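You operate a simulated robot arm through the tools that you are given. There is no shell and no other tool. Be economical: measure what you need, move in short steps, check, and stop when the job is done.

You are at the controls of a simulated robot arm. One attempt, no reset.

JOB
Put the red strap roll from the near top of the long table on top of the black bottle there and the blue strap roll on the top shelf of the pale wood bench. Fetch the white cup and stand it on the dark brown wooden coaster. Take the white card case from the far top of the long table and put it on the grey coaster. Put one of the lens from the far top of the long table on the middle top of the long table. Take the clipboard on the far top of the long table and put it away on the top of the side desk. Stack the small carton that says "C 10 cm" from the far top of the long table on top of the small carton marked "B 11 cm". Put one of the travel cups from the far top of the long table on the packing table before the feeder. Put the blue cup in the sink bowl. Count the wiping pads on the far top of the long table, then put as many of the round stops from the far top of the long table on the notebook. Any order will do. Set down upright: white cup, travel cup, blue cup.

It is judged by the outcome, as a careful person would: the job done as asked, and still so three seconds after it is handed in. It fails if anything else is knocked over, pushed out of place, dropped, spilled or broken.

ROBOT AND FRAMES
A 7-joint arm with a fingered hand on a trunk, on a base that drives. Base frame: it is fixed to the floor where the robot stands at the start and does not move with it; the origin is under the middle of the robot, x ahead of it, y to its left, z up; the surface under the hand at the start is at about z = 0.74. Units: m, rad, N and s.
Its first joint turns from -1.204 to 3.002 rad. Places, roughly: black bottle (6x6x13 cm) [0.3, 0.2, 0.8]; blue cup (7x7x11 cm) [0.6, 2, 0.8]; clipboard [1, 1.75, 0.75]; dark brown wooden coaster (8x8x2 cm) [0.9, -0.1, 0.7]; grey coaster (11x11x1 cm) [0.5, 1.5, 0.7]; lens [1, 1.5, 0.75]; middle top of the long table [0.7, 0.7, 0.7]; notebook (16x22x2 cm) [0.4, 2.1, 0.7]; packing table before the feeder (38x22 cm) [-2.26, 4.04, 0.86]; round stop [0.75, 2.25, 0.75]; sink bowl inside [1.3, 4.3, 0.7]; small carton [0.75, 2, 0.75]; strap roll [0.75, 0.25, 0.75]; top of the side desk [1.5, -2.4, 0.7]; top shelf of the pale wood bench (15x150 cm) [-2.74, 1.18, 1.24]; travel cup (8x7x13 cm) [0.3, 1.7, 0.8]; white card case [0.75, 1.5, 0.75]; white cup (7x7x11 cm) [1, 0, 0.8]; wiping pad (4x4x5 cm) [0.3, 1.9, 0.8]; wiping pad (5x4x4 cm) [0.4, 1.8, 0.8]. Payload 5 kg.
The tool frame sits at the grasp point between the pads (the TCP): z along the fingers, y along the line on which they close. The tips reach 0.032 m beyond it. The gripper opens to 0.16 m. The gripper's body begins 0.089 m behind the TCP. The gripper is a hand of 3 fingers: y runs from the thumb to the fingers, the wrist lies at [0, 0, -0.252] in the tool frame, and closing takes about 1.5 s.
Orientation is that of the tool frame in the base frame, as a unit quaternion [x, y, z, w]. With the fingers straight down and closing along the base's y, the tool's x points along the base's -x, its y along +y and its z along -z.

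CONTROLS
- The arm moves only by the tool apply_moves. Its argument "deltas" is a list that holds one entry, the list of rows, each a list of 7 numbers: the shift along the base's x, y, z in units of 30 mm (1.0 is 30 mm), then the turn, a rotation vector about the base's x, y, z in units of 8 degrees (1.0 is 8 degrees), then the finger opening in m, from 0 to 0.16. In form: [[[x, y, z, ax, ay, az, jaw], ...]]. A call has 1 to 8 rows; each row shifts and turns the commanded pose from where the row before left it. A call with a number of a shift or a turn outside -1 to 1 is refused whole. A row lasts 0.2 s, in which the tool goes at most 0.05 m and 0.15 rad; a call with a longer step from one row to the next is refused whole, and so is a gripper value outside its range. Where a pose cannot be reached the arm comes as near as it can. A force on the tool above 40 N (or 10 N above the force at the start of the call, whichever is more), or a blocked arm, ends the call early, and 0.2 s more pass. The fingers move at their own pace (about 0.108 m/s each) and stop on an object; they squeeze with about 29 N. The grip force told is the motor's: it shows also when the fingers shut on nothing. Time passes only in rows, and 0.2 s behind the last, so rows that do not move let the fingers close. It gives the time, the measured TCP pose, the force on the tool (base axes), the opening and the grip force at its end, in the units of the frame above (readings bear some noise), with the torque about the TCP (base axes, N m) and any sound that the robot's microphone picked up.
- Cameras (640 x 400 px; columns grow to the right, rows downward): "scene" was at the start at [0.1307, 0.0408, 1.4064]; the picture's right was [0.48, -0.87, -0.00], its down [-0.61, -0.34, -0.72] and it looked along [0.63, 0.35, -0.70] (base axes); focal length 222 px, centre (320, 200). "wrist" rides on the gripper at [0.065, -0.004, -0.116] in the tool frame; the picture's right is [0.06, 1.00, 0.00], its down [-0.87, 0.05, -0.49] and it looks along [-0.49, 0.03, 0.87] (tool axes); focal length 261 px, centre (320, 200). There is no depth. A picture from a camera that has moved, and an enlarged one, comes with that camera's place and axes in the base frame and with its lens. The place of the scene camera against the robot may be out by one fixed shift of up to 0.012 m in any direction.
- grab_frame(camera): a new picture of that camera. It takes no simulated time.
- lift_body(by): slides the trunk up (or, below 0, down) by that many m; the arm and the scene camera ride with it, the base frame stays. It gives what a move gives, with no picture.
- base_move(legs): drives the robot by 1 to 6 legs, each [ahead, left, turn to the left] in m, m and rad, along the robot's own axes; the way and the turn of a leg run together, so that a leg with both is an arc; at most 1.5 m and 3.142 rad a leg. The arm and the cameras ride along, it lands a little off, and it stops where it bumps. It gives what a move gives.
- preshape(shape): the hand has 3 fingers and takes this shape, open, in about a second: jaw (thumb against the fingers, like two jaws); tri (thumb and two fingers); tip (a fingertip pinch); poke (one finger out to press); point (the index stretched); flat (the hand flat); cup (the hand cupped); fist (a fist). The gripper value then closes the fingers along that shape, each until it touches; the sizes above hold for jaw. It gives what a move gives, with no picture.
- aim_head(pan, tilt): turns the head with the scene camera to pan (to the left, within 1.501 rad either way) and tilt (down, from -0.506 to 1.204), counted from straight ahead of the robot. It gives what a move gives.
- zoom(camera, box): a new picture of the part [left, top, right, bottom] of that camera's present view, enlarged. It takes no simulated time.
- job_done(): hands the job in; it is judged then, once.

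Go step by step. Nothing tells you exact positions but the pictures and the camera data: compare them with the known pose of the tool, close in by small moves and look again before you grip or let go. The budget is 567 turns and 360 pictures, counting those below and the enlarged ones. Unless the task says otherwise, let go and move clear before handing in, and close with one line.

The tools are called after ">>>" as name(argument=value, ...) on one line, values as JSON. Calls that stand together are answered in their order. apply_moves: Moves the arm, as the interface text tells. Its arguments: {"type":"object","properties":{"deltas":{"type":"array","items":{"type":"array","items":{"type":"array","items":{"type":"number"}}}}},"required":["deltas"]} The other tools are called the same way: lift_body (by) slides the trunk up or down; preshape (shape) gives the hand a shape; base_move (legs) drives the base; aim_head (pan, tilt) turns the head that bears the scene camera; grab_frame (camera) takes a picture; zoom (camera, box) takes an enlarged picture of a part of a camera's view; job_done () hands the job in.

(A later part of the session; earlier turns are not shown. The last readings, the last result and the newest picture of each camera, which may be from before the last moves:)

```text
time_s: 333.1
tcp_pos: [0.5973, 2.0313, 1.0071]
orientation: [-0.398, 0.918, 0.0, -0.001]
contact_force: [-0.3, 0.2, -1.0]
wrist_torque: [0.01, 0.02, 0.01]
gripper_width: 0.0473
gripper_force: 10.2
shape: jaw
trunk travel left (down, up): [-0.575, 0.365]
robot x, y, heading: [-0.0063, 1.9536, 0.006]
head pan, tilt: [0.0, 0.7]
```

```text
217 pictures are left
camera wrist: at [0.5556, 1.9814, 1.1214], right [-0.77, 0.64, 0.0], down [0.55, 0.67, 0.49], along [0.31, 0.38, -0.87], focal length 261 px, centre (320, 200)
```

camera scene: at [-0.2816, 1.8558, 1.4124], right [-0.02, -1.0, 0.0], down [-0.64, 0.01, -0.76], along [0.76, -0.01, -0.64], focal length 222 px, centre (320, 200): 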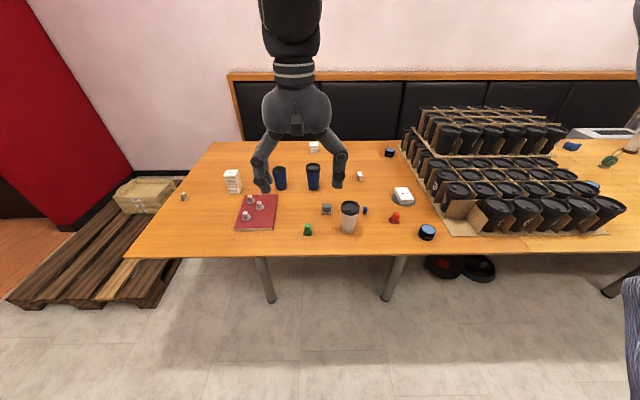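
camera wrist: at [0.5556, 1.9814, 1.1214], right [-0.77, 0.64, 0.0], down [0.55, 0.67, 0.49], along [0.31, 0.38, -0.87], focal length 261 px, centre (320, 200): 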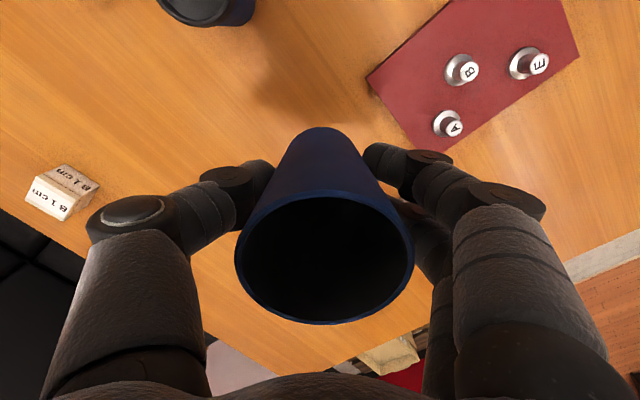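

Blue cup held. I raise, pull in, back off and look towards the sink.

>>> apply_moves(deltas=[[[-0.5, 0, 0.9, 0, 0, 0, 0], [-0.5, 0, 0.9, 0, 0, 0, 0], [-0.5, 0, 0.9, 0, 0, 0, 0], [-0.5, 0, 0.9, 0, 0, 0, 0], [-0.5, 0, 0.9, 0, 0, 0, 0], [-0.5, -0.3, 0, 0, 0, 0, 0], [-0.5, -0.3, 0, 0, 0, 0, 0]]])

>>> base_move(legs=[[-0.6, 0, 0], [0, 0, 1.2]])

>>> aim_head(pan=0, tilt=0.4)

>>> grab_frame(camera="scene")

```text
time_s: 334.7
tcp_pos: [0.4909, 2.014, 1.1413]
orientation: [-0.398, 0.918, -0.001, -0.001]
contact_force: [-0.9, 0.4, -1.9]
wrist_torque: [0.01, -0.03, -0.03]
gripper_width: 0.047
gripper_force: 9.5
shape: jaw
trunk travel left (down, up): [-0.575, 0.365]
robot x, y, heading: [-0.0052, 1.952, 0.006]
head pan, tilt: [0.0, 0.7]
```

```text
time_s: 341.1
tcp_pos: [-0.4783, 2.4366, 1.1409]
orientation: [0.848, -0.531, 0.002, 0.0]
contact_force: [0.4, 0.2, -1.3]
wrist_torque: [-0.04, -0.02, 0.05]
gripper_width: 0.0473
gripper_force: 10.5
shape: jaw
trunk travel left (down, up): [-0.575, 0.365]
robot x, y, heading: [-0.6022, 1.9495, 1.214]
head pan, tilt: [0.0, 0.7]
```

```text
time_s: 341.9
tcp_pos: [-0.4794, 2.4365, 1.1414]
orientation: [0.848, -0.53, 0.0, 0.001]
contact_force: [-0.2, 0.9, -2.1]
wrist_torque: [0.0, 0.0, -0.01]
gripper_width: 0.047
gripper_force: 10.2
shape: jaw
trunk travel left (down, up): [-0.575, 0.365]
robot x, y, heading: [-0.601, 1.9524, 1.204]
head pan, tilt: [0.0, 0.4]
```

```text
216 pictures are left
camera scene: at [-0.5429, 2.0867, 1.4391], right [0.93, -0.35, 0.0], down [-0.14, -0.36, -0.92], along [0.33, 0.86, -0.39], focal length 222 px, centre (320, 200)
```

scene: 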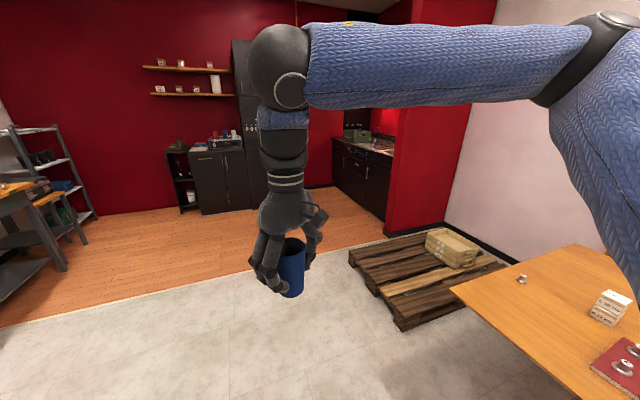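

The sink counter is in the alcove (front x ≈ 1.2, y ≥ 4.2). I go round the pallet: up along x ≈ -0.6, then face the counter.

>>> base_move(legs=[[0, 0, 0.367], [1.2, 0, 0], [1.15, 0, 0], [0, 0, -1.571]])

>>> grab_frame(camera="scene")

```text
time_s: 358.3
tcp_pos: [-0.1148, 4.3587, 1.1404]
orientation: [-0.405, 0.914, 0.0, 0.0]
contact_force: [-0.4, 0.0, -0.7]
wrist_torque: [0.02, -0.01, 0.02]
gripper_width: 0.0468
gripper_force: 9.9
shape: jaw
trunk travel left (down, up): [-0.575, 0.365]
robot x, y, heading: [-0.6116, 4.2892, 0.02]
head pan, tilt: [0.0, 0.4]
```

```text
215 pictures are left
camera scene: at [-0.4595, 4.2965, 1.4392], right [0.02, -1.0, 0.0], down [-0.39, -0.01, -0.92], along [0.92, 0.02, -0.39], focal length 222 px, centre (320, 200)
```

scene: 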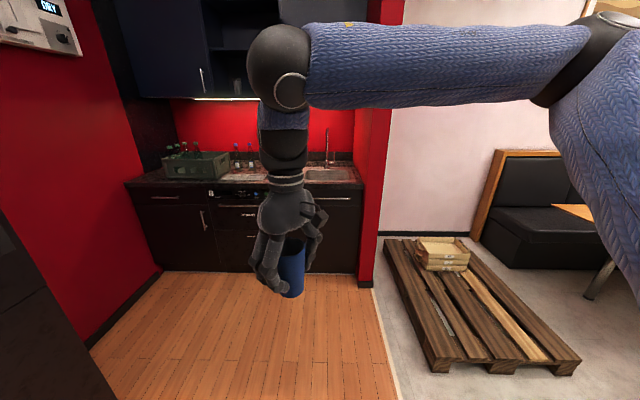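

>>> base_move(legs=[[0.85, 0, -0.02]])

>>> aim_head(pan=0, tilt=0.6)

>>> apply_moves(deltas=[[[0, 0.9, 0.5, 0, 0, 0, 0], [0, 0.9, 0.5, 0, 0, 0, 0], [0, 0.9, 0.5, 0, 0, 0, 0], [0, 0.9, 0.5, 0, 0, 0, 0]]])

>>> grab_frame(camera="scene")

```text
time_s: 362.8
tcp_pos: [0.733, 4.3645, 1.1401]
orientation: [-0.399, 0.917, 0.0, -0.001]
contact_force: [-0.1, 0.5, -0.8]
wrist_torque: [-0.02, -0.03, 0.05]
gripper_width: 0.0468
gripper_force: 9.6
shape: jaw
trunk travel left (down, up): [-0.575, 0.365]
robot x, y, heading: [0.2344, 4.3075, 0.008]
head pan, tilt: [0.0, 0.4]
```

```text
time_s: 363.5
tcp_pos: [0.7328, 4.3661, 1.1415]
orientation: [-0.4, 0.917, -0.001, -0.001]
contact_force: [0.6, -0.2, -1.2]
wrist_torque: [-0.06, 0.04, -0.03]
gripper_width: 0.0472
gripper_force: 9.8
shape: jaw
trunk travel left (down, up): [-0.575, 0.365]
robot x, y, heading: [0.2345, 4.3061, 0.01]
head pan, tilt: [0.0, 0.6]
```

```text
time_s: 364.5
tcp_pos: [0.7325, 4.4746, 1.1995]
orientation: [-0.4, 0.917, -0.001, -0.001]
contact_force: [-0.1, 0.1, -2.3]
wrist_torque: [-0.02, 0.0, -0.01]
gripper_width: 0.0468
gripper_force: 9.9
shape: jaw
trunk travel left (down, up): [-0.575, 0.365]
robot x, y, heading: [0.2356, 4.3051, 0.01]
head pan, tilt: [0.0, 0.6]
```

```text
214 pictures are left
camera scene: at [0.3834, 4.308, 1.421], right [0.01, -1.0, 0.0], down [-0.56, -0.01, -0.83], along [0.83, 0.01, -0.56], focal length 222 px, centre (320, 200)
```

scene: 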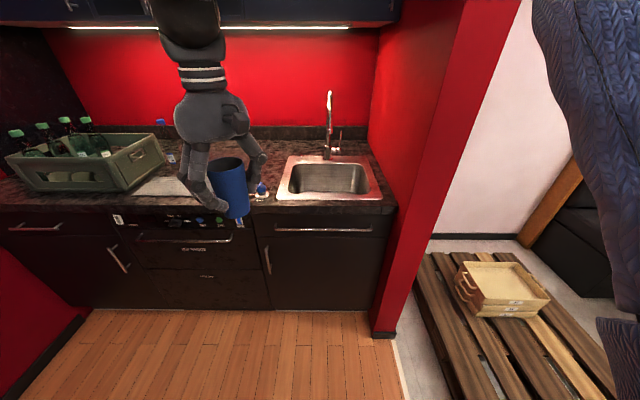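

The sink bowl is at about (1.33, 4.27). I drive 0.2 m closer and move the cup above it for a wrist view.

>>> base_move(legs=[[0.2, 0, -0.01]])

>>> apply_moves(deltas=[[[0.9, -0.75, 0, 0, 0, 0, 0], [0.9, -0.75, 0, 0, 0, 0, 0], [0.9, -0.75, 0, 0, 0, 0, 0], [0.9, -0.75, 0, 0, 0, 0, 0], [0.9, -0.75, 0, 0, 0, 0, 0], [0.9, -0.75, 0, 0, 0, 0, 0], [0.9, -0.75, 0, 0, 0, 0, 0], [0.9, -0.75, 0, 0, 0, 0, 0]]])

>>> grab_frame(camera="scene")

>>> grab_frame(camera="wrist")

```text
time_s: 366.1
tcp_pos: [0.9205, 4.4709, 1.1996]
orientation: [-0.396, 0.918, -0.003, -0.001]
contact_force: [0.0, -0.9, -1.9]
wrist_torque: [-0.04, 0.0, -0.01]
gripper_width: 0.047
gripper_force: 10.2
shape: jaw
trunk travel left (down, up): [-0.575, 0.365]
robot x, y, heading: [0.4246, 4.3055, -0.002]
head pan, tilt: [0.0, 0.6]
stopped in leg 1: the robot was blocked; the commanded pose is now the measured one
```

```text
time_s: 367.9
tcp_pos: [1.1395, 4.2892, 1.1974]
orientation: [-0.397, 0.918, -0.002, -0.001]
contact_force: [-0.8, -1.1, -0.9]
wrist_torque: [0.05, 0.02, 0.03]
gripper_width: 0.0468
gripper_force: 10.1
shape: jaw
trunk travel left (down, up): [-0.575, 0.365]
robot x, y, heading: [0.4239, 4.3065, -0.001]
head pan, tilt: [0.0, 0.6]
```

```text
213 pictures are left
camera scene: at [0.5736, 4.3056, 1.4209], right [0.0, -1.0, 0.0], down [-0.57, 0.0, -0.82], along [0.82, 0.0, -0.57], focal length 222 px, centre (320, 200)
```

scene: 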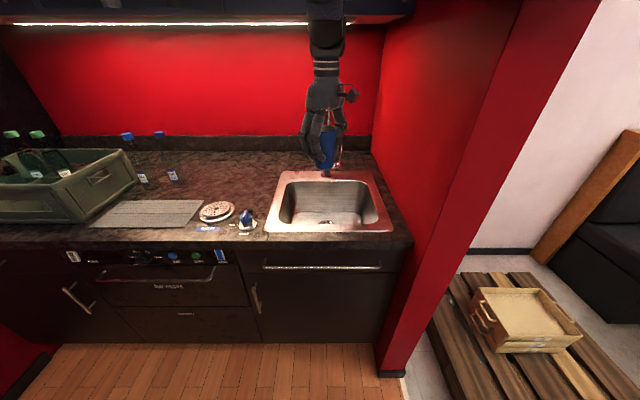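

```text
212 pictures are left
camera wrist: at [1.0983, 4.2399, 1.3138], right [-0.77, 0.64, 0.0], down [0.56, 0.67, 0.49], along [0.31, 0.38, -0.87], focal length 261 px, centre (320, 200)
```

wrist: 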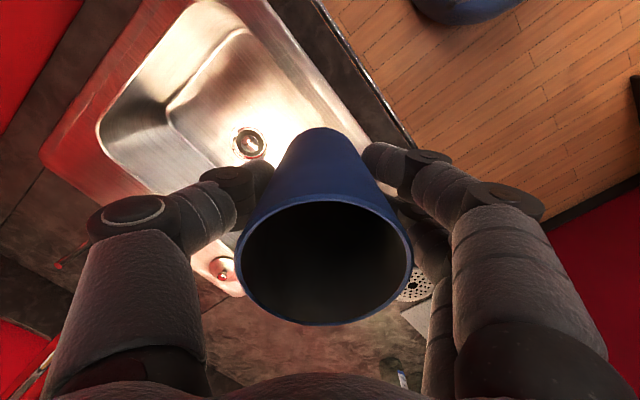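

>>> zoom(camera="scene", box=[260, 150, 400, 250])

>>> zoom(camera="wrist", box=[60, 0, 420, 225])

```text
4.00 times, centred on (330, 200) of scene
camera zoom: at [0.5736, 4.3056, 1.4209], right [0.0, -1.0, 0.0], down [-0.57, 0.0, -0.82], along [0.82, 0.0, -0.57], focal length 888 px, centre (280, 200)
```

zoom: 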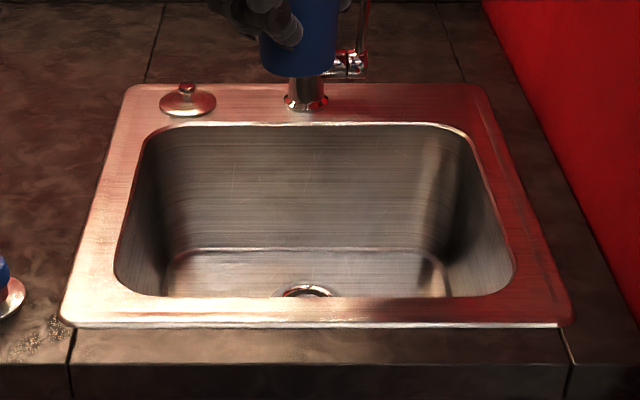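

```text
1.78 times, centred on (240, 112) of wrist
camera zoom: at [1.0983, 4.2399, 1.3138], right [-0.77, 0.64, 0.0], down [0.56, 0.67, 0.49], along [0.31, 0.38, -0.87], focal length 463 px, centre (462, 356)
```

zoom: 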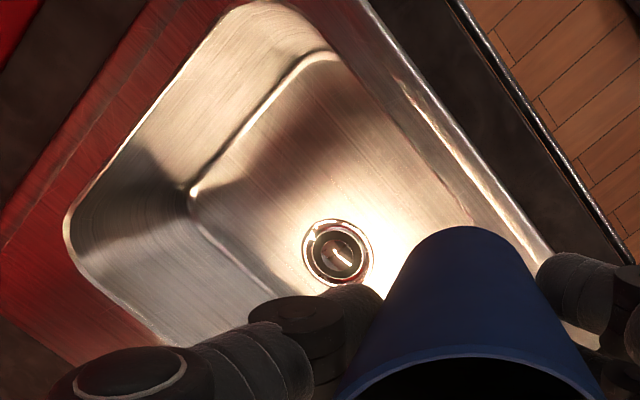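

I lower at the front first to unblock the view of the faucet.

>>> apply_moves(deltas=[[[0, -0.6, -0.9, 0, 0, 0, 0], [0, -0.6, -0.9, 0, 0, 0, 0], [0, -0.6, -0.9, 0, 0, 0, 0], [0, -0.6, -0.9, 0, 0, 0, 0], [0, -0.4, -0.9, 0, 0, 0, 0]]])

>>> grab_frame(camera="scene")

>>> zoom(camera="scene", box=[260, 80, 420, 240])

>>> grab_frame(camera="wrist")

```text
time_s: 369.3
tcp_pos: [1.1366, 4.2572, 1.0781]
orientation: [-0.416, 0.909, -0.01, 0.009]
contact_force: [1.7, -0.7, -0.5]
wrist_torque: [0.04, 0.14, 0.01]
gripper_width: 0.0473
gripper_force: 10.1
shape: jaw
trunk travel left (down, up): [-0.575, 0.365]
robot x, y, heading: [0.4158, 4.3231, 0.033]
head pan, tilt: [0.0, 0.6]
stopped in row 5: the arm was blocked; the commanded pose is now the measured one
```

```text
209 pictures are left
camera scene: at [0.4883, 4.3342, 1.4331], right [0.03, -1.0, 0.01], down [-0.52, -0.02, -0.86], along [0.86, 0.03, -0.52], focal length 222 px, centre (320, 200)
```

scene: 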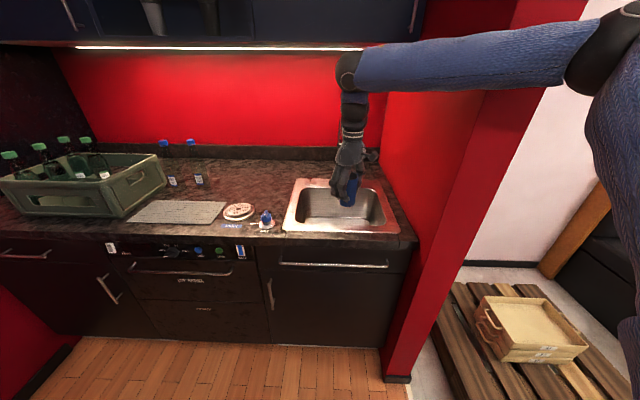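

```text
2.50 times, centred on (340, 160) of scene
camera zoom: at [0.4883, 4.3342, 1.4331], right [0.03, -1.0, 0.01], down [-0.52, -0.02, -0.86], along [0.86, 0.03, -0.52], focal length 555 px, centre (270, 300)
```

zoom: 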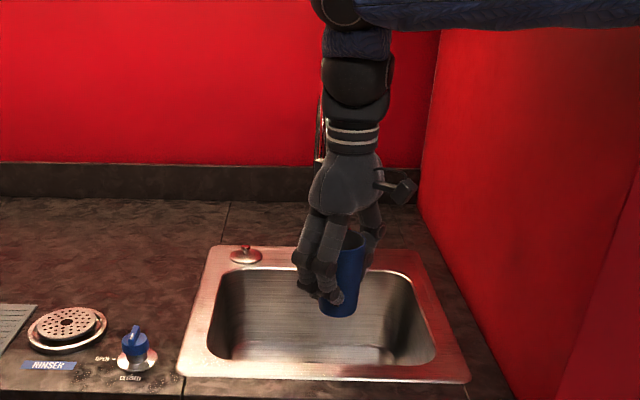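

```text
207 pictures are left
camera wrist: at [1.0939, 4.2066, 1.193], right [-0.8, 0.61, -0.03], down [0.52, 0.7, 0.5], along [0.32, 0.38, -0.87], focal length 261 px, centre (320, 200)
```

wrist: 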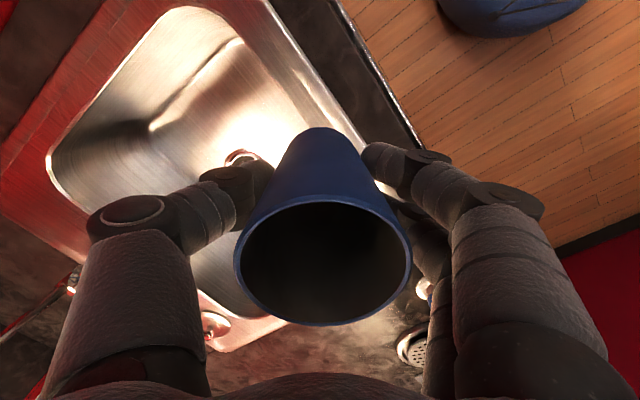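

The arm got blocked — its elbow probably meets the side wall on the right. I reverse the last motion and back off.

>>> apply_moves(deltas=[[[0, 0.6, 0.6, 0, 0, 0, 0], [0, 0.6, 0.6, 0, 0, 0, 0], [0, 0.6, 0.6, 0, 0, 0, 0], [0, 0.5, 0.6, 0, 0, 0, 0]]])

>>> grab_frame(camera="scene")

```text
time_s: 370.5
tcp_pos: [1.1573, 4.2564, 1.1288]
orientation: [-0.387, 0.922, -0.004, -0.005]
contact_force: [0.0, -0.4, -1.1]
wrist_torque: [-0.03, 0.04, -0.04]
gripper_width: 0.0469
gripper_force: 10.0
shape: jaw
trunk travel left (down, up): [-0.575, 0.365]
robot x, y, heading: [0.417, 4.2979, -0.023]
head pan, tilt: [0.0, 0.6]
stopped in row 4: the arm was blocked; the commanded pose is now the measured one
```

```text
206 pictures are left
camera scene: at [0.5183, 4.3042, 1.4317], right [-0.03, -1.0, 0.01], down [-0.54, 0.01, -0.84], along [0.84, -0.03, -0.54], focal length 222 px, centre (320, 200)
```

scene: 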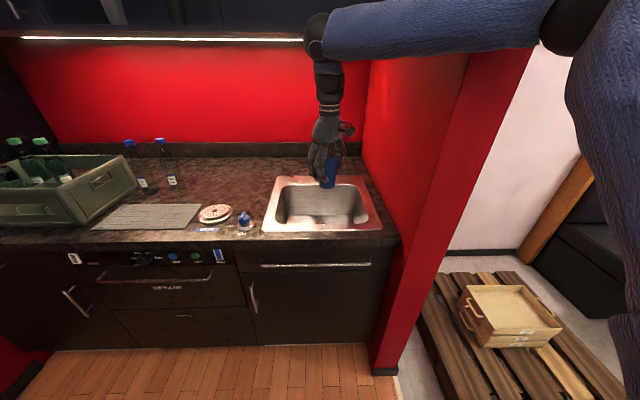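

>>> base_move(legs=[[-0.35, 0.05, 0]])

>>> grab_frame(camera="scene")

>>> grab_frame(camera="wrist")

```text
time_s: 372.8
tcp_pos: [0.8257, 4.3136, 1.1098]
orientation: [-0.389, 0.921, 0.003, -0.014]
contact_force: [0.0, -0.3, -1.1]
wrist_torque: [0.0, -0.01, 0.0]
gripper_width: 0.0471
gripper_force: 10.2
shape: jaw
trunk travel left (down, up): [-0.575, 0.365]
robot x, y, heading: [0.0681, 4.355, -0.02]
head pan, tilt: [0.0, 0.6]
```

```text
205 pictures are left
camera scene: at [0.2148, 4.3559, 1.4211], right [-0.02, -1.0, 0.0], down [-0.56, 0.01, -0.83], along [0.83, -0.02, -0.56], focal length 222 px, centre (320, 200)
```

scene: 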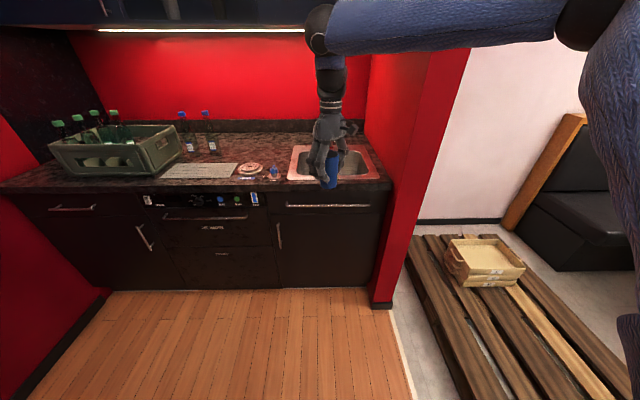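

```text
204 pictures are left
camera wrist: at [0.7865, 4.2652, 1.2261], right [-0.76, 0.65, 0.02], down [0.58, 0.66, 0.47], along [0.3, 0.37, -0.88], focal length 261 px, centre (320, 200)
```

wrist: 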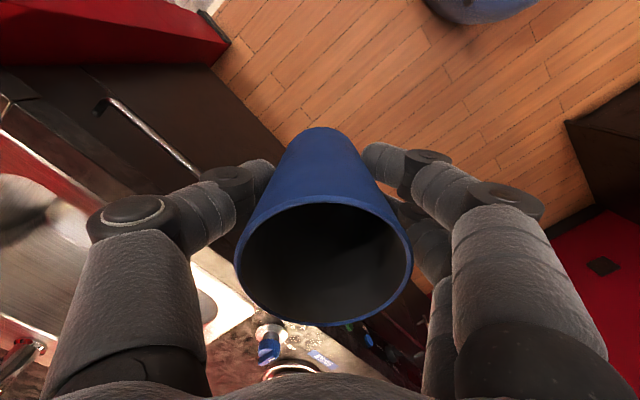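

Unstuck and level. I shift the base left (y ≈ 4.7) so the elbow stays clear of the wall, then approach again.

>>> apply_moves(deltas=[[[0, 0, 0.5, 0.036, -0.2, 0, 0], [0, 0, 0.8, 0, 0, 0, 0], [0, 0, 0.8, 0, 0, 0, 0]]])

>>> base_move(legs=[[0, 0.36, 0.02], [0.3, 0, 0]])

>>> grab_frame(camera="scene")

```text
time_s: 373.6
tcp_pos: [0.826, 4.3136, 1.1726]
orientation: [-0.389, 0.921, 0.0, 0.001]
contact_force: [-0.8, 0.1, -1.4]
wrist_torque: [-0.06, 0.0, 0.01]
gripper_width: 0.0473
gripper_force: 10.0
shape: jaw
trunk travel left (down, up): [-0.575, 0.365]
robot x, y, heading: [0.07, 4.362, -0.018]
head pan, tilt: [0.0, 0.6]
```

```text
time_s: 377.6
tcp_pos: [1.134, 4.6899, 1.1693]
orientation: [-0.396, 0.918, 0.0, -0.001]
contact_force: [0.5, 0.0, -1.6]
wrist_torque: [0.0, 0.03, -0.01]
gripper_width: 0.0472
gripper_force: 10.0
shape: jaw
trunk travel left (down, up): [-0.575, 0.365]
robot x, y, heading: [0.3741, 4.7212, 0.001]
head pan, tilt: [0.0, 0.6]
```

```text
203 pictures are left
camera scene: at [0.5229, 4.7216, 1.4208], right [0.0, -1.0, 0.0], down [-0.57, 0.0, -0.82], along [0.82, 0.0, -0.57], focal length 222 px, centre (320, 200)
```

scene: 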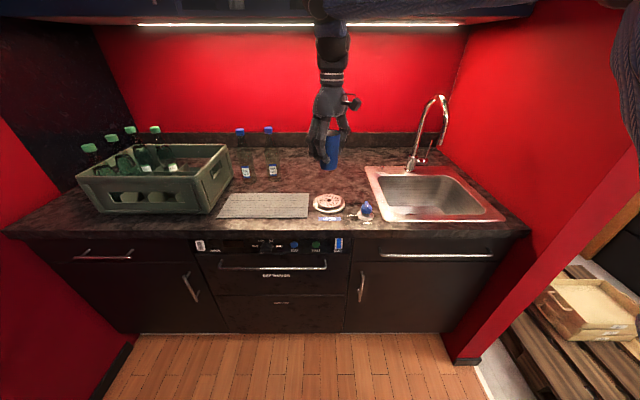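

>>> apply_moves(deltas=[[[0, 0, -0.95, 0, 0, 0, 0], [0, 0, -0.95, 0, 0, 0, 0], [0, 0, -0.95, 0, 0, 0, 0], [0, 0, -0.95, 0, 0, 0, 0], [-0.3, -0.8, 0, 0, 0, 0, 0], [-0.3, -0.9, 0, 0, 0, 0, 0], [-0.3, -0.9, 0, 0, 0, 0, 0], [-0.3, -0.9, 0, 0, 0, 0, 0]]])

>>> base_move(legs=[[0.1, 0, 0]])

>>> grab_frame(camera="scene")

>>> grab_frame(camera="wrist")

```text
time_s: 379.4
tcp_pos: [1.0964, 4.5843, 1.0575]
orientation: [-0.396, 0.918, 0.0, -0.001]
contact_force: [-0.1, -1.2, -1.7]
wrist_torque: [0.03, 0.0, 0.01]
gripper_width: 0.0471
gripper_force: 10.2
shape: jaw
trunk travel left (down, up): [-0.575, 0.365]
robot x, y, heading: [0.3743, 4.7208, -0.002]
head pan, tilt: [0.0, 0.6]
```

```text
time_s: 380.6
tcp_pos: [1.1984, 4.5838, 1.0558]
orientation: [-0.396, 0.918, 0.0, -0.001]
contact_force: [0.2, 0.6, -1.5]
wrist_torque: [-0.04, 0.02, 0.03]
gripper_width: 0.0468
gripper_force: 10.2
shape: jaw
trunk travel left (down, up): [-0.575, 0.365]
robot x, y, heading: [0.477, 4.7199, 0.002]
head pan, tilt: [0.0, 0.6]
```

```text
202 pictures are left
camera scene: at [0.6243, 4.7212, 1.4207], right [0.0, -1.0, 0.0], down [-0.57, 0.0, -0.82], along [0.82, 0.0, -0.57], focal length 222 px, centre (320, 200)
```

scene: 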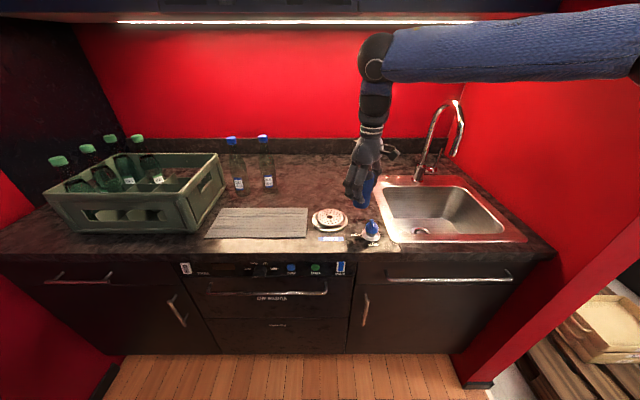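

```text
201 pictures are left
camera wrist: at [1.1572, 4.5344, 1.1718], right [-0.77, 0.64, 0.0], down [0.56, 0.67, 0.49], along [0.31, 0.38, -0.87], focal length 261 px, centre (320, 200)
```

wrist: 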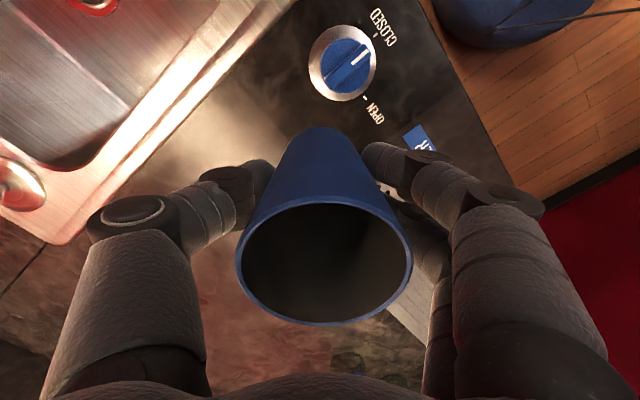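

>>> apply_moves(deltas=[[[0.36, -0.98, 0, 0, 0, 0, 0], [0.36, -0.98, 0, 0, 0, 0, 0], [0.36, -0.98, 0, 0, 0, 0, 0], [0.36, -0.98, 0, 0, 0, 0, 0], [0.36, -0.98, 0, 0, 0, 0, 0], [0.36, -0.98, 0, 0, 0, 0, 0], [0.36, -0.98, 0, 0, 0, 0, 0], [0.36, -0.98, 0, 0, 0, 0, 0]]])

>>> grab_frame(camera="scene")

>>> grab_frame(camera="wrist")

```text
time_s: 382.4
tcp_pos: [1.2837, 4.3487, 1.0578]
orientation: [-0.396, 0.918, 0.0, -0.001]
contact_force: [-0.6, 0.4, -1.1]
wrist_torque: [0.02, 0.02, 0.01]
gripper_width: 0.0467
gripper_force: 9.9
shape: jaw
trunk travel left (down, up): [-0.575, 0.365]
robot x, y, heading: [0.472, 4.7231, -0.003]
head pan, tilt: [0.0, 0.6]
```

```text
200 pictures are left
camera scene: at [0.6226, 4.7205, 1.4209], right [0.0, -1.0, 0.0], down [-0.57, 0.0, -0.82], along [0.82, 0.0, -0.57], focal length 222 px, centre (320, 200)
```

scene: 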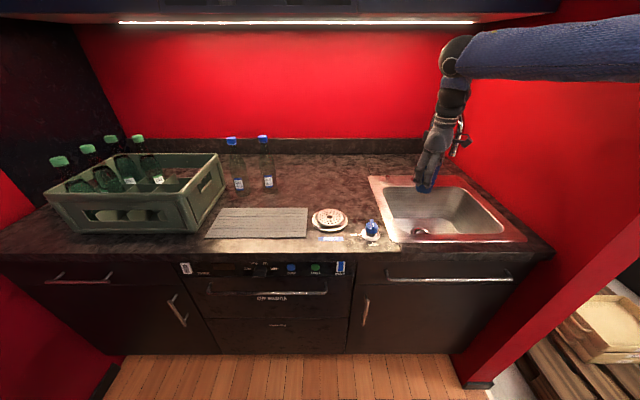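

```text
199 pictures are left
camera wrist: at [1.2421, 4.2989, 1.173], right [-0.77, 0.64, 0.0], down [0.56, 0.67, 0.49], along [0.31, 0.38, -0.87], focal length 261 px, centre (320, 200)
```

wrist: 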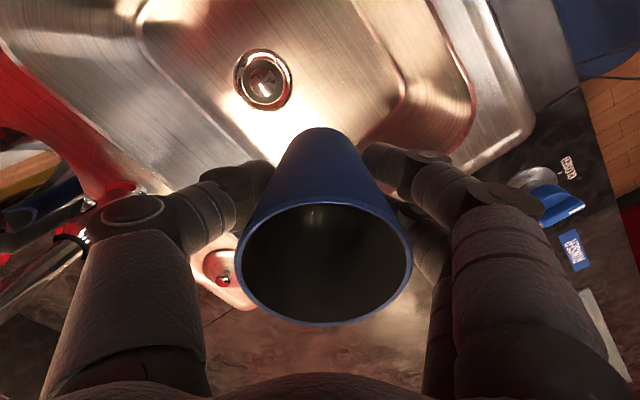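

Clear of the faucet; drain ≈ (1.326, 4.272), bowl floor z ≈ 0.75. I lower the cup beside the drain.

>>> apply_moves(deltas=[[[0, 0, -0.7, 0, 0, 0, 0], [0, 0, -0.8, 0, 0, 0, 0], [0, 0, -0.8, 0, 0, 0, 0], [0, 0, -0.8, 0, 0, 0, 0]]])

>>> grab_frame(camera="scene")

>>> grab_frame(camera="wrist")

```text
time_s: 383.4
tcp_pos: [1.2833, 4.3481, 0.9641]
orientation: [-0.396, 0.918, 0.001, -0.002]
contact_force: [0.7, 0.0, -2.1]
wrist_torque: [0.0, 0.03, -0.02]
gripper_width: 0.0467
gripper_force: 9.8
shape: jaw
trunk travel left (down, up): [-0.575, 0.365]
robot x, y, heading: [0.4754, 4.7198, -0.004]
head pan, tilt: [0.0, 0.6]
```

```text
198 pictures are left
camera scene: at [0.6229, 4.7207, 1.4209], right [0.0, -1.0, 0.0], down [-0.57, 0.0, -0.82], along [0.82, 0.0, -0.57], focal length 222 px, centre (320, 200)
```

scene: 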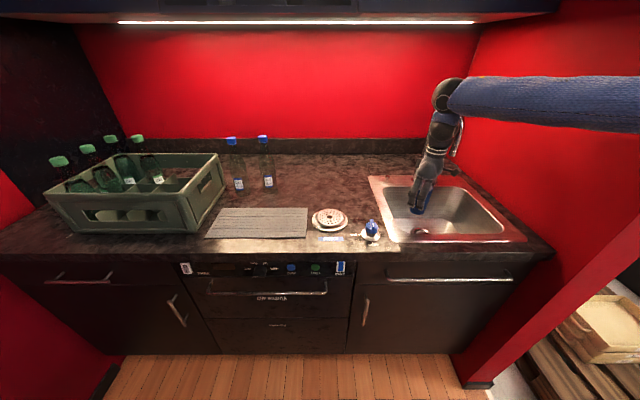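

```text
197 pictures are left
camera wrist: at [1.2423, 4.2982, 1.0795], right [-0.77, 0.64, 0.0], down [0.56, 0.67, 0.49], along [0.31, 0.38, -0.87], focal length 261 px, centre (320, 200)
```

wrist: 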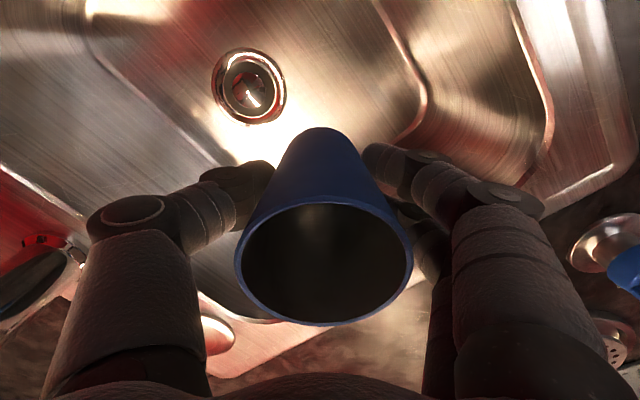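

>>> apply_moves(deltas=[[[0, 0, -0.7, 0, 0, 0, 0], [0, 0, -0.8, 0, 0, 0, 0], [0, 0, -0.8, 0, 0, 0, 0], [0, 0, -0.8, 0, 0, 0, 0]]])

>>> grab_frame(camera="wrist")

```text
time_s: 384.4
tcp_pos: [1.2827, 4.3492, 0.8705]
orientation: [-0.396, 0.918, 0.001, 0.0]
contact_force: [0.7, 0.0, -0.7]
wrist_torque: [-0.01, 0.03, 0.01]
gripper_width: 0.0469
gripper_force: 10.3
shape: jaw
trunk travel left (down, up): [-0.575, 0.365]
robot x, y, heading: [0.4768, 4.718, -0.003]
head pan, tilt: [0.0, 0.6]
```

```text
196 pictures are left
camera wrist: at [1.2414, 4.299, 0.9864], right [-0.77, 0.64, 0.0], down [0.56, 0.67, 0.49], along [0.31, 0.38, -0.87], focal length 261 px, centre (320, 200)
```

wrist: 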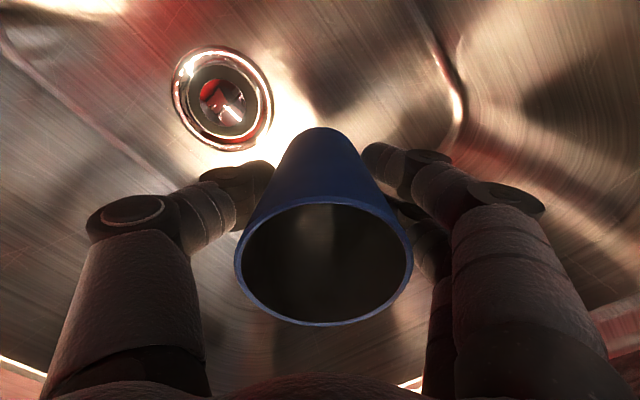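

>>> apply_moves(deltas=[[[0, 0, -0.6, 0, 0, 0, 0], [0, 0, -0.6, 0, 0, 0, 0], [0, 0, -0.2, 0, 0, 0, 0], [0, 0, -0.1, 0, 0, 0, 0]]])

```text
time_s: 385.4
tcp_pos: [1.2842, 4.3493, 0.8261]
orientation: [-0.396, 0.918, 0.0, -0.002]
contact_force: [0.3, 0.3, -1.7]
wrist_torque: [0.0, -0.03, 0.02]
gripper_width: 0.047
gripper_force: 9.8
shape: jaw
trunk travel left (down, up): [-0.575, 0.365]
robot x, y, heading: [0.4756, 4.7206, 0.001]
head pan, tilt: [0.0, 0.6]
```

>>> apply_moves(deltas=[[[0, 0, -0.12, 0, 0, 0, 0], [0, 0, -0.12, 0, 0, 0, 0], [0, 0, 0, 0, 0, 0, 0]]])

```text
time_s: 386.2
tcp_pos: [1.2848, 4.3484, 0.8188]
orientation: [-0.396, 0.918, 0.0, -0.002]
contact_force: [0.8, 0.9, -1.6]
wrist_torque: [-0.02, -0.02, 0.01]
gripper_width: 0.0467
gripper_force: 10.1
shape: jaw
trunk travel left (down, up): [-0.575, 0.365]
robot x, y, heading: [0.4758, 4.7193, -0.003]
head pan, tilt: [0.0, 0.6]
```

>>> apply_moves(deltas=[[[0, 0, -0.1, 0, 0, 0, 0], [0, 0, 0, 0, 0, 0, 0]]])

>>> apply_moves(deltas=[[[0, 0, -0.08, 0, 0, 0, 0], [0, 0, 0, 0, 0, 0, 0]]])

```text
time_s: 386.8
tcp_pos: [1.2834, 4.3484, 0.8152]
orientation: [-0.396, 0.918, 0.001, 0.0]
contact_force: [-0.6, -0.1, -1.2]
wrist_torque: [0.0, 0.03, 0.01]
gripper_width: 0.0469
gripper_force: 10.2
shape: jaw
trunk travel left (down, up): [-0.575, 0.365]
robot x, y, heading: [0.4794, 4.7219, -0.001]
head pan, tilt: [0.0, 0.6]
```

```text
time_s: 387.4
tcp_pos: [1.2838, 4.3498, 0.8129]
orientation: [-0.396, 0.918, 0.001, -0.001]
contact_force: [0.3, 0.4, -1.5]
wrist_torque: [0.0, 0.03, 0.02]
gripper_width: 0.047
gripper_force: 9.7
shape: jaw
trunk travel left (down, up): [-0.575, 0.365]
robot x, y, heading: [0.4743, 4.7151, -0.004]
head pan, tilt: [0.0, 0.6]
```

>>> apply_moves(deltas=[[[0, 0, -0.08, 0, 0, 0, 0], [0, 0, 0, 0, 0, 0, 0]]])

>>> apply_moves(deltas=[[[0, 0, -0.08, 0, 0, 0, 0], [0, 0, 0, 0, 0, 0, 0]]])

```text
time_s: 388.0
tcp_pos: [1.285, 4.3475, 0.8109]
orientation: [-0.396, 0.918, 0.0, -0.002]
contact_force: [-0.1, 0.2, -0.5]
wrist_torque: [-0.01, 0.0, 0.03]
gripper_width: 0.0467
gripper_force: 9.9
shape: jaw
trunk travel left (down, up): [-0.575, 0.365]
robot x, y, heading: [0.4778, 4.7202, -0.004]
head pan, tilt: [0.0, 0.6]
```

```text
time_s: 388.6
tcp_pos: [1.2832, 4.3477, 0.8081]
orientation: [-0.397, 0.918, 0.001, 0.0]
contact_force: [0.1, 0.2, -1.8]
wrist_torque: [-0.03, 0.02, 0.0]
gripper_width: 0.047
gripper_force: 10.2
shape: jaw
trunk travel left (down, up): [-0.575, 0.365]
robot x, y, heading: [0.4769, 4.7201, -0.002]
head pan, tilt: [0.0, 0.6]
```

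>>> apply_moves(deltas=[[[0, 0, -0.09, 0, 0, 0, 0], [0, 0, 0, 0, 0, 0, 0]]])

>>> apply_moves(deltas=[[[0, 0, -0.09, 0, 0, 0, 0], [0, 0, 0, 0, 0, 0, 0]]])

>>> grab_frame(camera="wrist")

```text
time_s: 389.2
tcp_pos: [1.2834, 4.3493, 0.8052]
orientation: [-0.397, 0.918, 0.0, -0.001]
contact_force: [-0.2, -0.1, -1.7]
wrist_torque: [-0.01, -0.03, -0.02]
gripper_width: 0.047
gripper_force: 9.7
shape: jaw
trunk travel left (down, up): [-0.575, 0.365]
robot x, y, heading: [0.4722, 4.7199, -0.006]
head pan, tilt: [0.0, 0.6]
```

```text
time_s: 389.8
tcp_pos: [1.2838, 4.3474, 0.8032]
orientation: [-0.396, 0.918, 0.001, 0.0]
contact_force: [0.3, 0.0, 0.4]
wrist_torque: [0.0, -0.02, 0.0]
gripper_width: 0.0467
gripper_force: 9.9
shape: jaw
trunk travel left (down, up): [-0.575, 0.365]
robot x, y, heading: [0.4741, 4.7214, -0.004]
head pan, tilt: [0.0, 0.6]
```

```text
195 pictures are left
camera wrist: at [1.2419, 4.2994, 0.9188], right [-0.77, 0.64, 0.0], down [0.56, 0.67, 0.49], along [0.31, 0.38, -0.87], focal length 261 px, centre (320, 200)
```

wrist: 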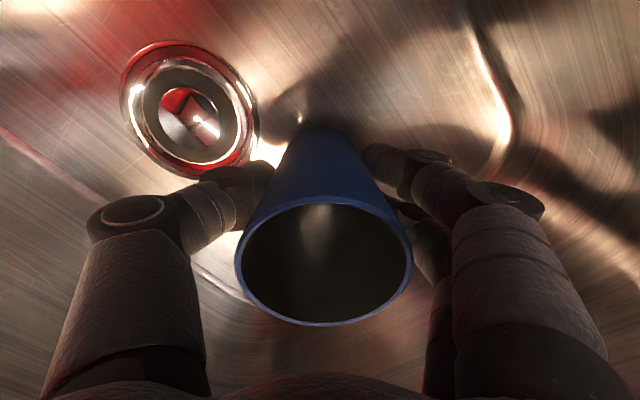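

>>> apply_moves(deltas=[[[0, 0, -0.07, 0, 0, 0, 0], [0, 0, 0, 0, 0, 0, 0]]])

```text
time_s: 390.4
tcp_pos: [1.2851, 4.3486, 0.7998]
orientation: [-0.396, 0.918, 0.001, 0.0]
contact_force: [-0.3, 0.4, -1.2]
wrist_torque: [0.04, -0.03, -0.03]
gripper_width: 0.0474
gripper_force: 10.2
shape: jaw
trunk travel left (down, up): [-0.575, 0.365]
robot x, y, heading: [0.472, 4.7222, -0.006]
head pan, tilt: [0.0, 0.6]
```

>>> apply_moves(deltas=[[[0, 0, -0.08, 0, 0, 0, 0], [0, 0, 0, 0, 0, 0, 0]]])

>>> apply_moves(deltas=[[[0, 0, -0.08, 0, 0, 0, 0], [0, 0, 0, 0, 0, 0, 0]]])

>>> zoom(camera="scene", box=[360, 120, 520, 260])

```text
time_s: 391.0
tcp_pos: [1.2832, 4.3473, 0.7996]
orientation: [-0.397, 0.918, -0.001, 0.0]
contact_force: [-0.6, -1.1, 7.9]
wrist_torque: [0.04, 0.0, 0.03]
gripper_width: 0.0472
gripper_force: 10.0
shape: jaw
trunk travel left (down, up): [-0.575, 0.365]
robot x, y, heading: [0.4699, 4.7159, -0.002]
head pan, tilt: [0.0, 0.6]
```

```text
time_s: 391.6
tcp_pos: [1.282, 4.3502, 0.7974]
orientation: [-0.396, 0.918, 0.0, 0.0]
contact_force: [1.4, -1.5, 19.0]
wrist_torque: [0.0, -0.06, 0.04]
gripper_width: 0.0481
gripper_force: 10.3
shape: jaw
trunk travel left (down, up): [-0.575, 0.365]
robot x, y, heading: [0.4762, 4.7258, -0.006]
head pan, tilt: [0.0, 0.6]
```

```text
2.86 times, centred on (440, 190) of scene
camera zoom: at [0.6209, 4.7216, 1.4213], right [0.0, -1.0, 0.0], down [-0.56, 0.0, -0.83], along [0.83, 0.0, -0.56], focal length 635 px, centre (-23, 229)
```

zoom: 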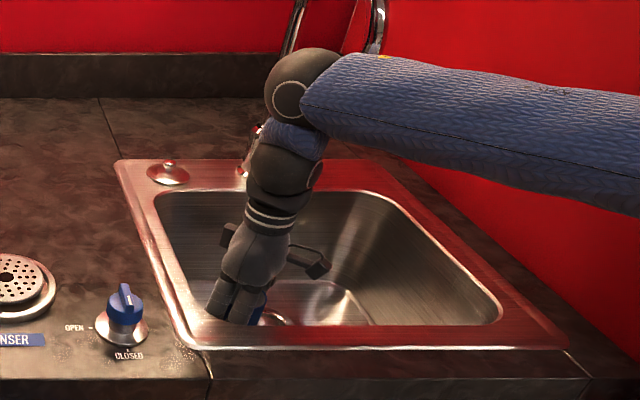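

Cup is on the bowl floor. I relieve, open, and rise straight up.

>>> apply_moves(deltas=[[[0, 0, 0.08, 0, 0, 0, 0], [0, 0, 0, 0, 0, 0, 0.06], [0, 0, 0, 0, 0, 0, 0.08], [0, 0, 0, 0, 0, 0, 0.1], [0, 0, 0, 0, 0, 0, 0.105]]])

>>> grab_frame(camera="wrist")

```text
time_s: 392.8
tcp_pos: [1.2826, 4.3491, 0.7984]
orientation: [-0.396, 0.918, 0.001, -0.001]
contact_force: [-0.1, 0.4, -0.6]
wrist_torque: [0.04, -0.02, -0.02]
gripper_width: 0.1041
gripper_force: 0.0
shape: jaw
trunk travel left (down, up): [-0.575, 0.365]
robot x, y, heading: [0.4745, 4.7203, -0.006]
head pan, tilt: [0.0, 0.6]
```

```text
193 pictures are left
camera wrist: at [1.2418, 4.299, 0.9143], right [-0.77, 0.64, 0.0], down [0.56, 0.67, 0.49], along [0.31, 0.38, -0.87], focal length 261 px, centre (320, 200)
```

wrist: 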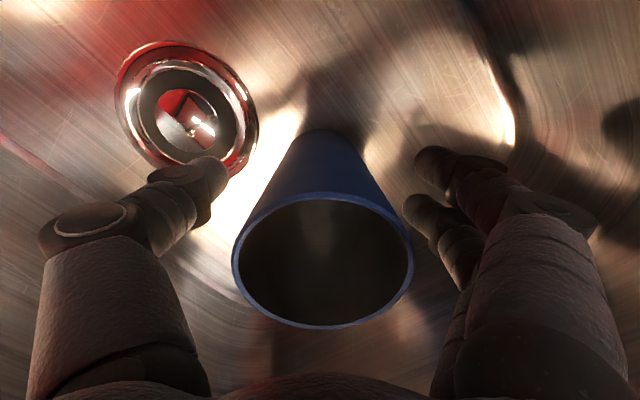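

Cup stands upright. I rise out of the bowl.

>>> apply_moves(deltas=[[[0, 0, 0.6, 0, 0, 0, 0.105], [0, 0, 0.9, 0, 0, 0, 0.105], [0, 0, 0.9, 0, 0, 0, 0.105], [0, 0, 0.9, 0, 0, 0, 0.105], [0, 0, 0.9, 0, 0, 0, 0.105], [0, 0, 0.9, 0, 0, 0, 0.105], [0, 0, 0.9, 0, 0, 0, 0.105], [0, 0, 0.9, 0, 0, 0, 0.105]]])

>>> grab_frame(camera="wrist")

```text
time_s: 394.6
tcp_pos: [1.2837, 4.3495, 1.0074]
orientation: [-0.396, 0.918, 0.001, -0.001]
contact_force: [0.7, 0.1, -0.4]
wrist_torque: [0.0, -0.01, -0.03]
gripper_width: 0.1042
gripper_force: 0.0
shape: jaw
trunk travel left (down, up): [-0.575, 0.365]
robot x, y, heading: [0.4779, 4.7219, -0.005]
head pan, tilt: [0.0, 0.6]
```

```text
192 pictures are left
camera wrist: at [1.2418, 4.3, 1.1225], right [-0.77, 0.64, 0.0], down [0.56, 0.67, 0.49], along [0.31, 0.38, -0.87], focal length 261 px, centre (320, 200)
```

wrist: 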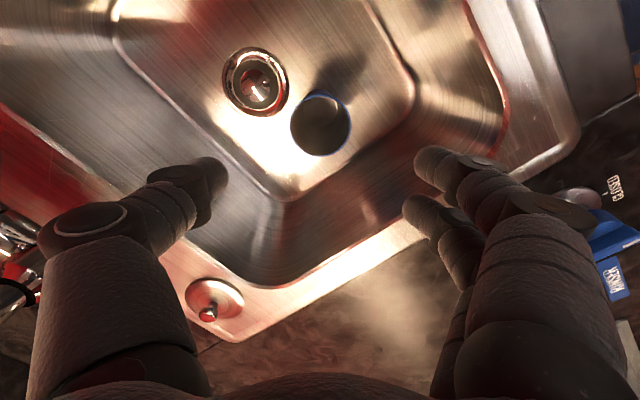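

Blue cup done. I back off, pull the arm in, and drive back to the far top for the travel cup.

>>> base_move(legs=[[-0.6, 0, 0]])

>>> apply_moves(deltas=[[[-0.9, 0.6, 0.6, 0, 0, -0.95, 0.12], [-0.9, 0.6, 0.6, 0, 0, -0.95, 0.12], [-0.9, 0.6, 0.6, 0, 0, -0.95, 0.12], [-0.9, 0.6, 0.6, 0, 0, -0.95, 0.12], [-0.9, 0.6, 0.6, 0, 0, -0.95, 0.12], [-0.9, 0.6, 0.6, 0, 0, -0.95, 0.12], [-0.9, 0.6, 0.6, 0, 0, 0, 0.12], [-0.9, 0.6, 0.6, 0, 0, 0, 0.12]]])

>>> base_move(legs=[[-0.35, -1.4, 0], [0, -1.48, 0]])

>>> aim_head(pan=0, tilt=0.75)

>>> grab_frame(camera="scene")

```text
time_s: 398.0
tcp_pos: [0.6766, 4.3474, 1.0065]
orientation: [-0.394, 0.919, 0.001, 0.0]
contact_force: [-0.4, 0.9, -0.8]
wrist_torque: [-0.01, -0.03, 0.02]
gripper_width: 0.1044
gripper_force: 0.0
shape: jaw
trunk travel left (down, up): [-0.575, 0.365]
robot x, y, heading: [-0.1278, 4.7229, -0.011]
head pan, tilt: [0.0, 0.6]
```

```text
time_s: 399.8
tcp_pos: [0.4606, 4.495, 1.1502]
orientation: [-0.006, 1.0, 0.0, -0.001]
contact_force: [-0.6, 0.3, -0.4]
wrist_torque: [-0.01, -0.04, 0.0]
gripper_width: 0.1197
gripper_force: 0.1
shape: jaw
trunk travel left (down, up): [-0.575, 0.365]
robot x, y, heading: [-0.1309, 4.7243, -0.013]
head pan, tilt: [0.0, 0.6]
```

```text
time_s: 413.9
tcp_pos: [0.0724, 1.6167, 1.1496]
orientation: [-0.005, 1.0, 0.0, -0.002]
contact_force: [-0.3, 0.2, 0.0]
wrist_torque: [0.0, -0.01, 0.0]
gripper_width: 0.1199
gripper_force: 0.0
shape: jaw
trunk travel left (down, up): [-0.575, 0.365]
robot x, y, heading: [-0.5163, 1.8506, -0.01]
head pan, tilt: [0.0, 0.6]
```

```text
time_s: 414.6
tcp_pos: [0.0716, 1.6175, 1.1493]
orientation: [-0.005, 1.0, 0.001, -0.001]
contact_force: [-0.4, -0.3, 0.5]
wrist_torque: [0.01, 0.02, 0.02]
gripper_width: 0.1197
gripper_force: 0.1
shape: jaw
trunk travel left (down, up): [-0.575, 0.365]
robot x, y, heading: [-0.5193, 1.8497, -0.014]
head pan, tilt: [0.0, 0.75]
```

```text
191 pictures are left
camera scene: at [-0.377, 1.8513, 1.4081], right [-0.01, -1.0, 0.0], down [-0.68, 0.01, -0.73], along [0.73, -0.01, -0.68], focal length 222 px, centre (320, 200)
```

scene: 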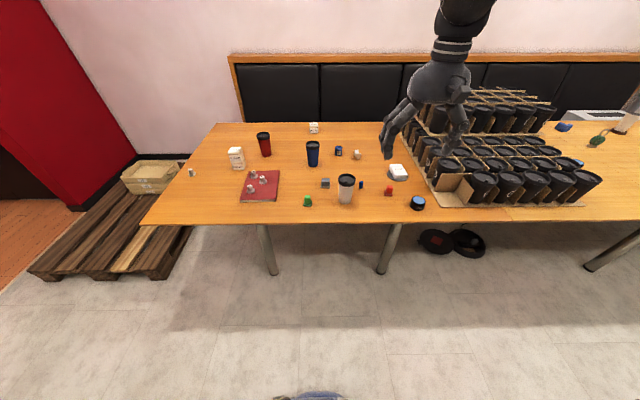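

>>> base_move(legs=[[0.35, 0, 0.012]])

>>> apply_moves(deltas=[[[-0.6, 0.7, -0.5, 0, 0, 0, 0.13], [-0.6, 0.7, -0.5, 0, 0, 0, 0.13], [-0.6, 0.7, -0.5, 0, 0, 0, 0.13], [-0.6, 0.7, -0.5, 0, 0, 0, 0.13], [-0.6, 0.7, -0.5, 0, 0, 0, 0.13]]])

>>> grab_frame(camera="wrist")

>>> grab_frame(camera="scene")

```text
time_s: 416.9
tcp_pos: [0.4268, 1.6234, 1.1487]
orientation: [-0.011, 1.0, 0.001, -0.001]
contact_force: [-0.3, -0.4, -0.1]
wrist_torque: [0.02, 0.06, -0.01]
gripper_width: 0.12
gripper_force: 0.0
shape: jaw
trunk travel left (down, up): [-0.575, 0.365]
robot x, y, heading: [-0.1669, 1.8489, 0.002]
head pan, tilt: [0.0, 0.75]
```

```text
time_s: 418.1
tcp_pos: [0.3373, 1.7292, 1.0735]
orientation: [-0.011, 1.0, 0.0, -0.002]
contact_force: [0.4, 0.1, 0.0]
wrist_torque: [0.02, 0.01, 0.01]
gripper_width: 0.1296
gripper_force: 0.0
shape: jaw
trunk travel left (down, up): [-0.575, 0.365]
robot x, y, heading: [-0.169, 1.8509, 0.001]
head pan, tilt: [0.0, 0.75]
```

```text
190 pictures are left
camera wrist: at [0.2729, 1.7234, 1.1896], right [-0.08, 1.0, 0.0], down [0.87, 0.07, 0.49], along [0.49, 0.04, -0.87], focal length 261 px, centre (320, 200)
```

wrist: 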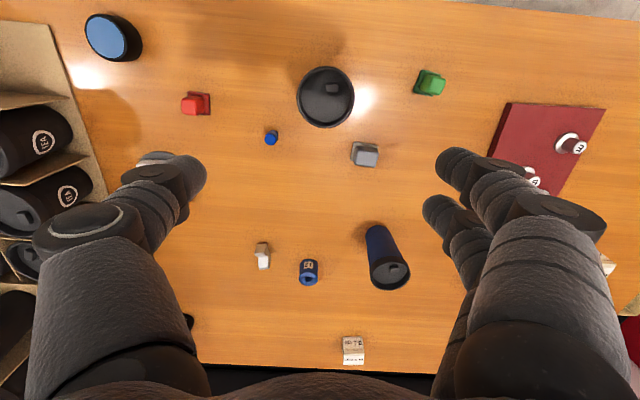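

```text
189 pictures are left
camera scene: at [-0.0244, 1.8513, 1.4081], right [0.0, -1.0, 0.0], down [-0.68, 0.0, -0.73], along [0.73, 0.0, -0.68], focal length 222 px, centre (320, 200)
```

scene: 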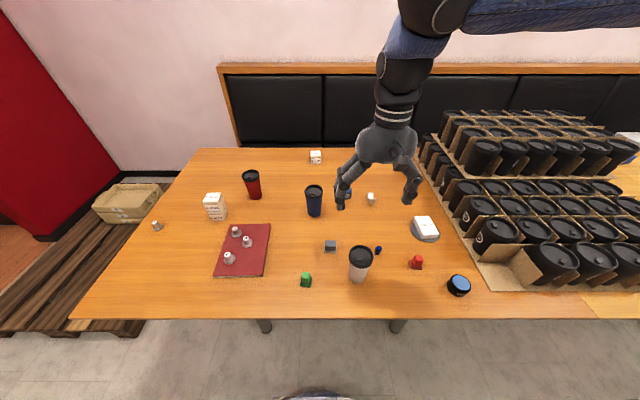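

White travel cup centre ≈ (0.317, 1.734). Lowering over it.

>>> apply_moves(deltas=[[[-0.35, 0.08, -0.9, 0, 0, 0, 0.13], [-0.33, 0.08, -0.9, 0, 0, 0, 0.13], [0, 0, -0.6, 0, 0, 0, 0.13], [0, 0, 0, 0, 0, 0, 0.13]]])

>>> grab_frame(camera="wrist")

```text
time_s: 419.1
tcp_pos: [0.3168, 1.7334, 1.0026]
orientation: [-0.011, 1.0, 0.001, -0.001]
contact_force: [-0.6, -1.0, -0.1]
wrist_torque: [0.01, -0.03, 0.01]
gripper_width: 0.1296
gripper_force: 0.1
shape: jaw
trunk travel left (down, up): [-0.575, 0.365]
robot x, y, heading: [-0.1616, 1.846, 0.0]
head pan, tilt: [0.0, 0.75]
```

```text
188 pictures are left
camera wrist: at [0.2513, 1.7283, 1.1181], right [-0.08, 1.0, 0.0], down [0.87, 0.07, 0.49], along [0.49, 0.04, -0.87], focal length 261 px, centre (320, 200)
```

wrist: 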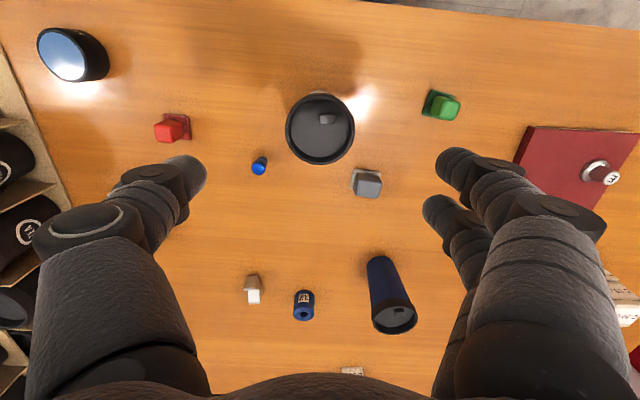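

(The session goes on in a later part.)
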